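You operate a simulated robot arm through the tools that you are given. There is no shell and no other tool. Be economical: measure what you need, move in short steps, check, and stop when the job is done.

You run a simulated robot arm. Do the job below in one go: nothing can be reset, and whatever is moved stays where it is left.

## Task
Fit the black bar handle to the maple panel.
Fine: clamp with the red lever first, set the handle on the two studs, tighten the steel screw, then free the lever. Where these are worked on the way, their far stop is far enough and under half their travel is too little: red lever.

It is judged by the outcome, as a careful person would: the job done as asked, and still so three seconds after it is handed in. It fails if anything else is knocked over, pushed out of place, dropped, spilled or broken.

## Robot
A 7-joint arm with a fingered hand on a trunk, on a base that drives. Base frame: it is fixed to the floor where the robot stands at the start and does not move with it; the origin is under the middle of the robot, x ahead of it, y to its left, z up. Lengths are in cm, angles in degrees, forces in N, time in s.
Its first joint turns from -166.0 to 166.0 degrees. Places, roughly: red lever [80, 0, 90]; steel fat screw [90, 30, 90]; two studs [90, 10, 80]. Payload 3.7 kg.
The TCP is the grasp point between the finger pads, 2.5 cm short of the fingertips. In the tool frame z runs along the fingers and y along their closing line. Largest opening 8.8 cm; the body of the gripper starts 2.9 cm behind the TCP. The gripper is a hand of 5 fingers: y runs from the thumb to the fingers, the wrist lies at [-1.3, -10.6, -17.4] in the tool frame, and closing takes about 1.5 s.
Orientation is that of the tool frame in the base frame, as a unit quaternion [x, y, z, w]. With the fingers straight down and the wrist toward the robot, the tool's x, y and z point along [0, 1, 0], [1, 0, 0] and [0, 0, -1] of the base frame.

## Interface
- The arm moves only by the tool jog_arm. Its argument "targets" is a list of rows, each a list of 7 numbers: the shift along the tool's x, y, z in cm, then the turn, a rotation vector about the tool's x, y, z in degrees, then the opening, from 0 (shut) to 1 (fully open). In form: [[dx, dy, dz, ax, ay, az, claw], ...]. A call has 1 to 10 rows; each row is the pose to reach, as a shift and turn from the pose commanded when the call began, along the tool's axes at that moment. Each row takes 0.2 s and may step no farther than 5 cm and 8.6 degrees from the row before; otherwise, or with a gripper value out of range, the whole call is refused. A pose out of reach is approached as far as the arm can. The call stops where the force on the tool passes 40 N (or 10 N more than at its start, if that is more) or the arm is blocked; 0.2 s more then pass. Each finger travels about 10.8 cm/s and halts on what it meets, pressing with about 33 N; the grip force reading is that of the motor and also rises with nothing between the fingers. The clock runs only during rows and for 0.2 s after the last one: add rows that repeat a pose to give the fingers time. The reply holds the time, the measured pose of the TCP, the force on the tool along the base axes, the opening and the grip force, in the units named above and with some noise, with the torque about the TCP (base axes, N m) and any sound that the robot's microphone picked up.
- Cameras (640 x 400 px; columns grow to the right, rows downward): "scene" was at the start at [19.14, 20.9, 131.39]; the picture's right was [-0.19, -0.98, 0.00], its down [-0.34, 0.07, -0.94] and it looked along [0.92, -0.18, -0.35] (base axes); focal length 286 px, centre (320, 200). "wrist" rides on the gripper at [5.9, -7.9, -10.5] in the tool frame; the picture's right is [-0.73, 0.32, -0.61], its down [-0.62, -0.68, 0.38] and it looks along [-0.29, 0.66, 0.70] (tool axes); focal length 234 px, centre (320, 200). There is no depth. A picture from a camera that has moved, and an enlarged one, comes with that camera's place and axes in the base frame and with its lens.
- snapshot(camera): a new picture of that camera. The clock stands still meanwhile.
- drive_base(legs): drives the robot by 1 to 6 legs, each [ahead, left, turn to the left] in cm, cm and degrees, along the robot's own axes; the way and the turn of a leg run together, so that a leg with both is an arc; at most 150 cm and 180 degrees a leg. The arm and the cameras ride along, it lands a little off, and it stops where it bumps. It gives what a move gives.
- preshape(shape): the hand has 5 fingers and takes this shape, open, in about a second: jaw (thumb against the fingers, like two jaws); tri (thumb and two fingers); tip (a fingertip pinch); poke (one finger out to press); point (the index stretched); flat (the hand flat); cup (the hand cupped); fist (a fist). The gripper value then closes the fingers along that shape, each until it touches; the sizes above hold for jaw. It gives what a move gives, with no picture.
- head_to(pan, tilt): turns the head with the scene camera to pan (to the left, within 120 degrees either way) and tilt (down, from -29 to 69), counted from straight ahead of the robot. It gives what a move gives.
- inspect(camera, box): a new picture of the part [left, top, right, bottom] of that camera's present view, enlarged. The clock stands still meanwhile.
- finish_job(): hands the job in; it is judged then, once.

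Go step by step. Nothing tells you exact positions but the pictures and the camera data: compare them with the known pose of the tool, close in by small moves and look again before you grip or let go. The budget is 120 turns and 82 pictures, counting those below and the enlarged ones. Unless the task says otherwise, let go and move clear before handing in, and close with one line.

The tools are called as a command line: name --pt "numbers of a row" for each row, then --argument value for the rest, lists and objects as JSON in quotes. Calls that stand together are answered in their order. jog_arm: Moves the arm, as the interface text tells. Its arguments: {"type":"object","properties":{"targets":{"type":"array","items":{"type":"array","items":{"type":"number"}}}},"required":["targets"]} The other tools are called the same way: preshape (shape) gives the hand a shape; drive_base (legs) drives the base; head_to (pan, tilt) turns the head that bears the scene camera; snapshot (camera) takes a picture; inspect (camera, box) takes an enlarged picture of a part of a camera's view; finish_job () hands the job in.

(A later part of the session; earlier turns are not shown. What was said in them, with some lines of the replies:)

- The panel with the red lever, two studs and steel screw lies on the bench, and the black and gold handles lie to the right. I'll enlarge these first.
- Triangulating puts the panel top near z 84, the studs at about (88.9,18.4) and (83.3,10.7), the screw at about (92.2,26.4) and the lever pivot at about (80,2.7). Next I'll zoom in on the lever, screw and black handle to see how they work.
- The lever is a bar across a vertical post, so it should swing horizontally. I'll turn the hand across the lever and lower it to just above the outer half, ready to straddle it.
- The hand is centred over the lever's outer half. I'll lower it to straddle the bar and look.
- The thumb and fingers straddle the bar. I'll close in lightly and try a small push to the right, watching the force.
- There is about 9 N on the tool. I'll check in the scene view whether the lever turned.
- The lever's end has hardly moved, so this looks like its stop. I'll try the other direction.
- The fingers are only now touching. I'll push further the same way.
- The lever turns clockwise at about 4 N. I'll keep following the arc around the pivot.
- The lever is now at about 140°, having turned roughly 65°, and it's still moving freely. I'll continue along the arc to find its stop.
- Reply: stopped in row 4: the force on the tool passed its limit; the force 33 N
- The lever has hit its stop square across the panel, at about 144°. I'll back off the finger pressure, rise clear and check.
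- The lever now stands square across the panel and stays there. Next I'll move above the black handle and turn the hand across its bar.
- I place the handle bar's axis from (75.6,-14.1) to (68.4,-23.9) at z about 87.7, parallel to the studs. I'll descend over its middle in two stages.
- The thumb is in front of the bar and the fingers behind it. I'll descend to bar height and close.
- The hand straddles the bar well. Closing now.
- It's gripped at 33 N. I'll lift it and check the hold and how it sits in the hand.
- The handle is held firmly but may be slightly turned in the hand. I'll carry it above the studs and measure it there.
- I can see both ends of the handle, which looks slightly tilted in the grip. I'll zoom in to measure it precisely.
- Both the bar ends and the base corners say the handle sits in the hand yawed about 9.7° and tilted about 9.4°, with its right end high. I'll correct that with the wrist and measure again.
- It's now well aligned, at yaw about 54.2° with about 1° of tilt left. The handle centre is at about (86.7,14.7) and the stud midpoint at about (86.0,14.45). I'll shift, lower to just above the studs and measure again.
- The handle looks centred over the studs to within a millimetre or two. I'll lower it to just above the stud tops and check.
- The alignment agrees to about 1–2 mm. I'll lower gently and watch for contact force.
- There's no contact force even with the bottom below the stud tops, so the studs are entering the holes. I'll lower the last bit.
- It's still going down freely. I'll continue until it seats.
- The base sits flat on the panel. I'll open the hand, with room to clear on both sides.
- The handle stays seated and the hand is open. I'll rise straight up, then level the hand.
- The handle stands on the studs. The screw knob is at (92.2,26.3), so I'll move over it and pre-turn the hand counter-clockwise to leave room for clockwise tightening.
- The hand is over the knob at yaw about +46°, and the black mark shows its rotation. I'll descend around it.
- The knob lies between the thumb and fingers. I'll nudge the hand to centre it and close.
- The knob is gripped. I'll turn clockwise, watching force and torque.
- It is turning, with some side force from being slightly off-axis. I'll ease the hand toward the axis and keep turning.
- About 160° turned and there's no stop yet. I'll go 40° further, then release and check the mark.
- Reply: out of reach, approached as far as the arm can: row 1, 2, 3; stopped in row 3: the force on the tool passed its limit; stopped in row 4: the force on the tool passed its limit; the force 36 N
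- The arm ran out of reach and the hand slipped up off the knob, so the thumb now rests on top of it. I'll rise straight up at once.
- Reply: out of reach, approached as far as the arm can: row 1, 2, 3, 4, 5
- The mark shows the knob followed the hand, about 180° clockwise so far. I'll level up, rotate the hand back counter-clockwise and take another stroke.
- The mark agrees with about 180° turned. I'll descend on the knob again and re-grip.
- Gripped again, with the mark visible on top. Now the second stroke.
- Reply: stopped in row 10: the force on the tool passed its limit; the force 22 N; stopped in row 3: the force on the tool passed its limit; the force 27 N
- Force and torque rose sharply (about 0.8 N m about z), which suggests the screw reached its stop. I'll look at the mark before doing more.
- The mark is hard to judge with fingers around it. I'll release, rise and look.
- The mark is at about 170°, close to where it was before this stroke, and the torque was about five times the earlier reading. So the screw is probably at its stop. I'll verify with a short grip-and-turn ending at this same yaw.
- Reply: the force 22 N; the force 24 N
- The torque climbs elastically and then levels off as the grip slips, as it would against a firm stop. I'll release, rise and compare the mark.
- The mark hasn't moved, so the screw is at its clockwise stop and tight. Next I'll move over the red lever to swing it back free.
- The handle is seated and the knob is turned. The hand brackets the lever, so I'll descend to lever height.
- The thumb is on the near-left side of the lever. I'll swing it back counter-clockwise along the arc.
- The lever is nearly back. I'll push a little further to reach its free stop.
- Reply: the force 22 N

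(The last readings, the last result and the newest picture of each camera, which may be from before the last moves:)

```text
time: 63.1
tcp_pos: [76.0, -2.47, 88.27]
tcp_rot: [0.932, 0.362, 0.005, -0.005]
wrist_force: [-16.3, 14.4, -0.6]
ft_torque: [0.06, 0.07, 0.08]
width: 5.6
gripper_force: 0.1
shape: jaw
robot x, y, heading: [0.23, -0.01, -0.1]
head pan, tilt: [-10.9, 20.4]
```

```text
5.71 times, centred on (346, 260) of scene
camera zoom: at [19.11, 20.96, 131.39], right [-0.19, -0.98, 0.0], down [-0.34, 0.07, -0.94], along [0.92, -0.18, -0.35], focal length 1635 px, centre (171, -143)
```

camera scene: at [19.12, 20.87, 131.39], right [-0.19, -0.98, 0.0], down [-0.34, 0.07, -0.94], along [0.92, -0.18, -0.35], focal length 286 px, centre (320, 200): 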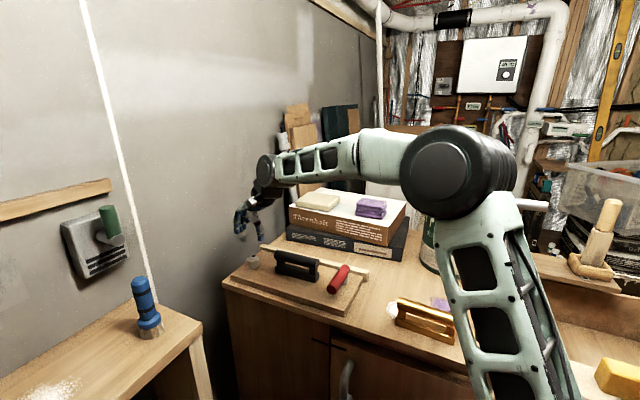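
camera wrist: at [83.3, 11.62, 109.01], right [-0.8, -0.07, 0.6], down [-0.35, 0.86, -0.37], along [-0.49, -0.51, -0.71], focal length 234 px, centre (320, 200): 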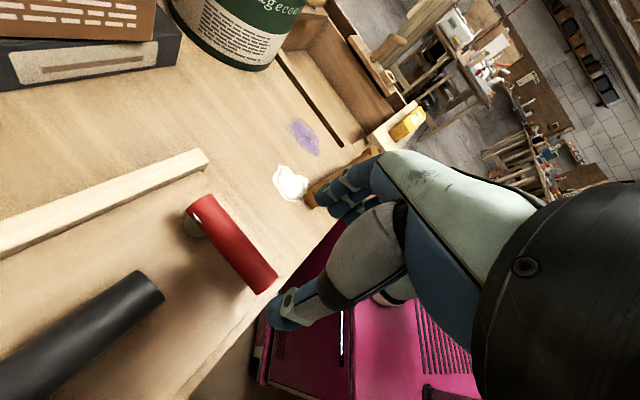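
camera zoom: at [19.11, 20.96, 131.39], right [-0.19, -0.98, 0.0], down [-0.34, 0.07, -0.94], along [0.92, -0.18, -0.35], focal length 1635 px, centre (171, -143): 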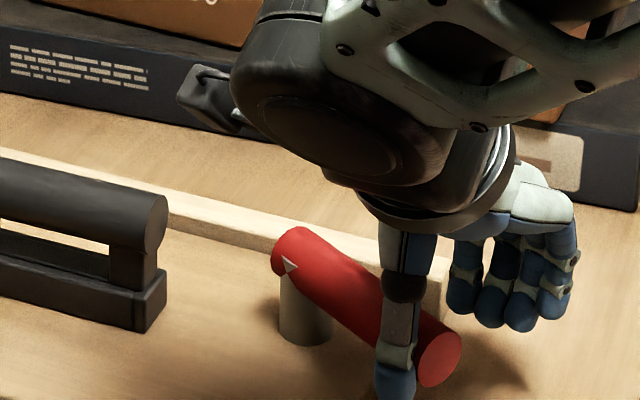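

The lever is back at its original free stop, matching the first picture. I'll ease off and rise clear.

jog_arm --pt "0 -0.8 0 0 0 4 0.6" --pt "0 -1.2 0 0 0 6 0.65" --pt "0 -1.2 -3 0 0 6 0.7" --pt "0 -1.2 -7 0 0 6 0.7" --pt "0 -1.2 -12 0 0 6 0.7" --pt "0 -4 -16 0 0 6 0.7" --pt "0 -8 -18 0 0 6 0.7"

inspect --camera "scene" --box '[220, 230, 380, 330]'

snapshot --camera "scene"

```text
time: 64.7
tcp_pos: [70.42, 2.89, 106.28]
tcp_rot: [0.95, 0.311, 0.004, -0.006]
wrist_force: [0.4, -0.4, 0.3]
ft_torque: [0.02, 0.01, 0.01]
width: 6.11
gripper_force: 0.1
shape: jaw
robot x, y, heading: [-0.3, -0.12, -0.1]
head pan, tilt: [-10.9, 20.4]
```

```text
4.00 times, centred on (300, 280) of scene
camera zoom: at [19.2, 20.89, 131.39], right [-0.19, -0.98, 0.0], down [-0.34, 0.07, -0.94], along [0.92, -0.18, -0.35], focal length 1144 px, centre (400, -120)
```

zoom: 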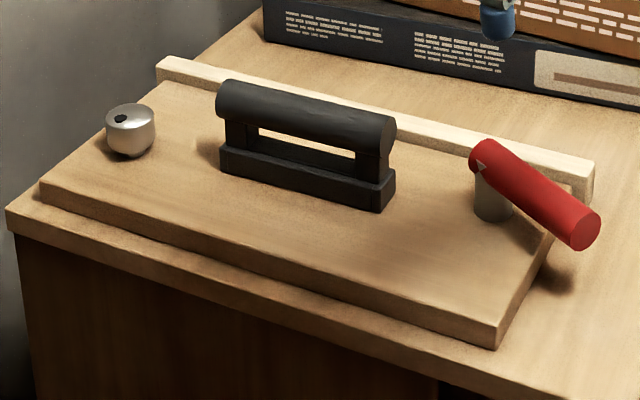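

```text
8 pictures are left
camera scene: at [19.2, 20.89, 131.39], right [-0.19, -0.98, 0.0], down [-0.34, 0.07, -0.94], along [0.92, -0.18, -0.35], focal length 286 px, centre (320, 200)
```

scene: 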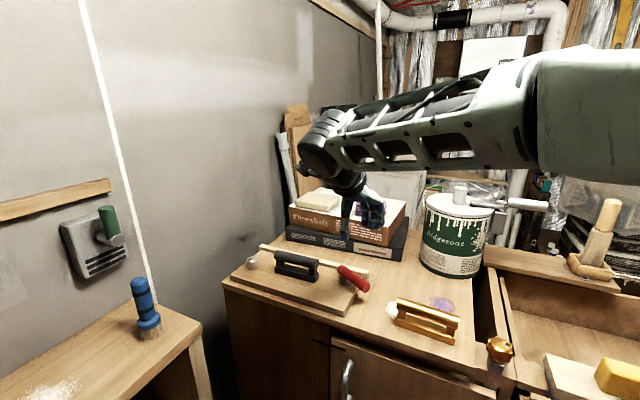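

The handle sits flat on the studs, the screw is tight, the lever is back in its free position and the hand is clear. Nothing else looks disturbed, so I'm handing in.

finish_job

```text
The job is handed in.
```

The black bar handle is on the two studs, the steel screw is tightened clockwise to its stop, and the red lever is back in its free position.
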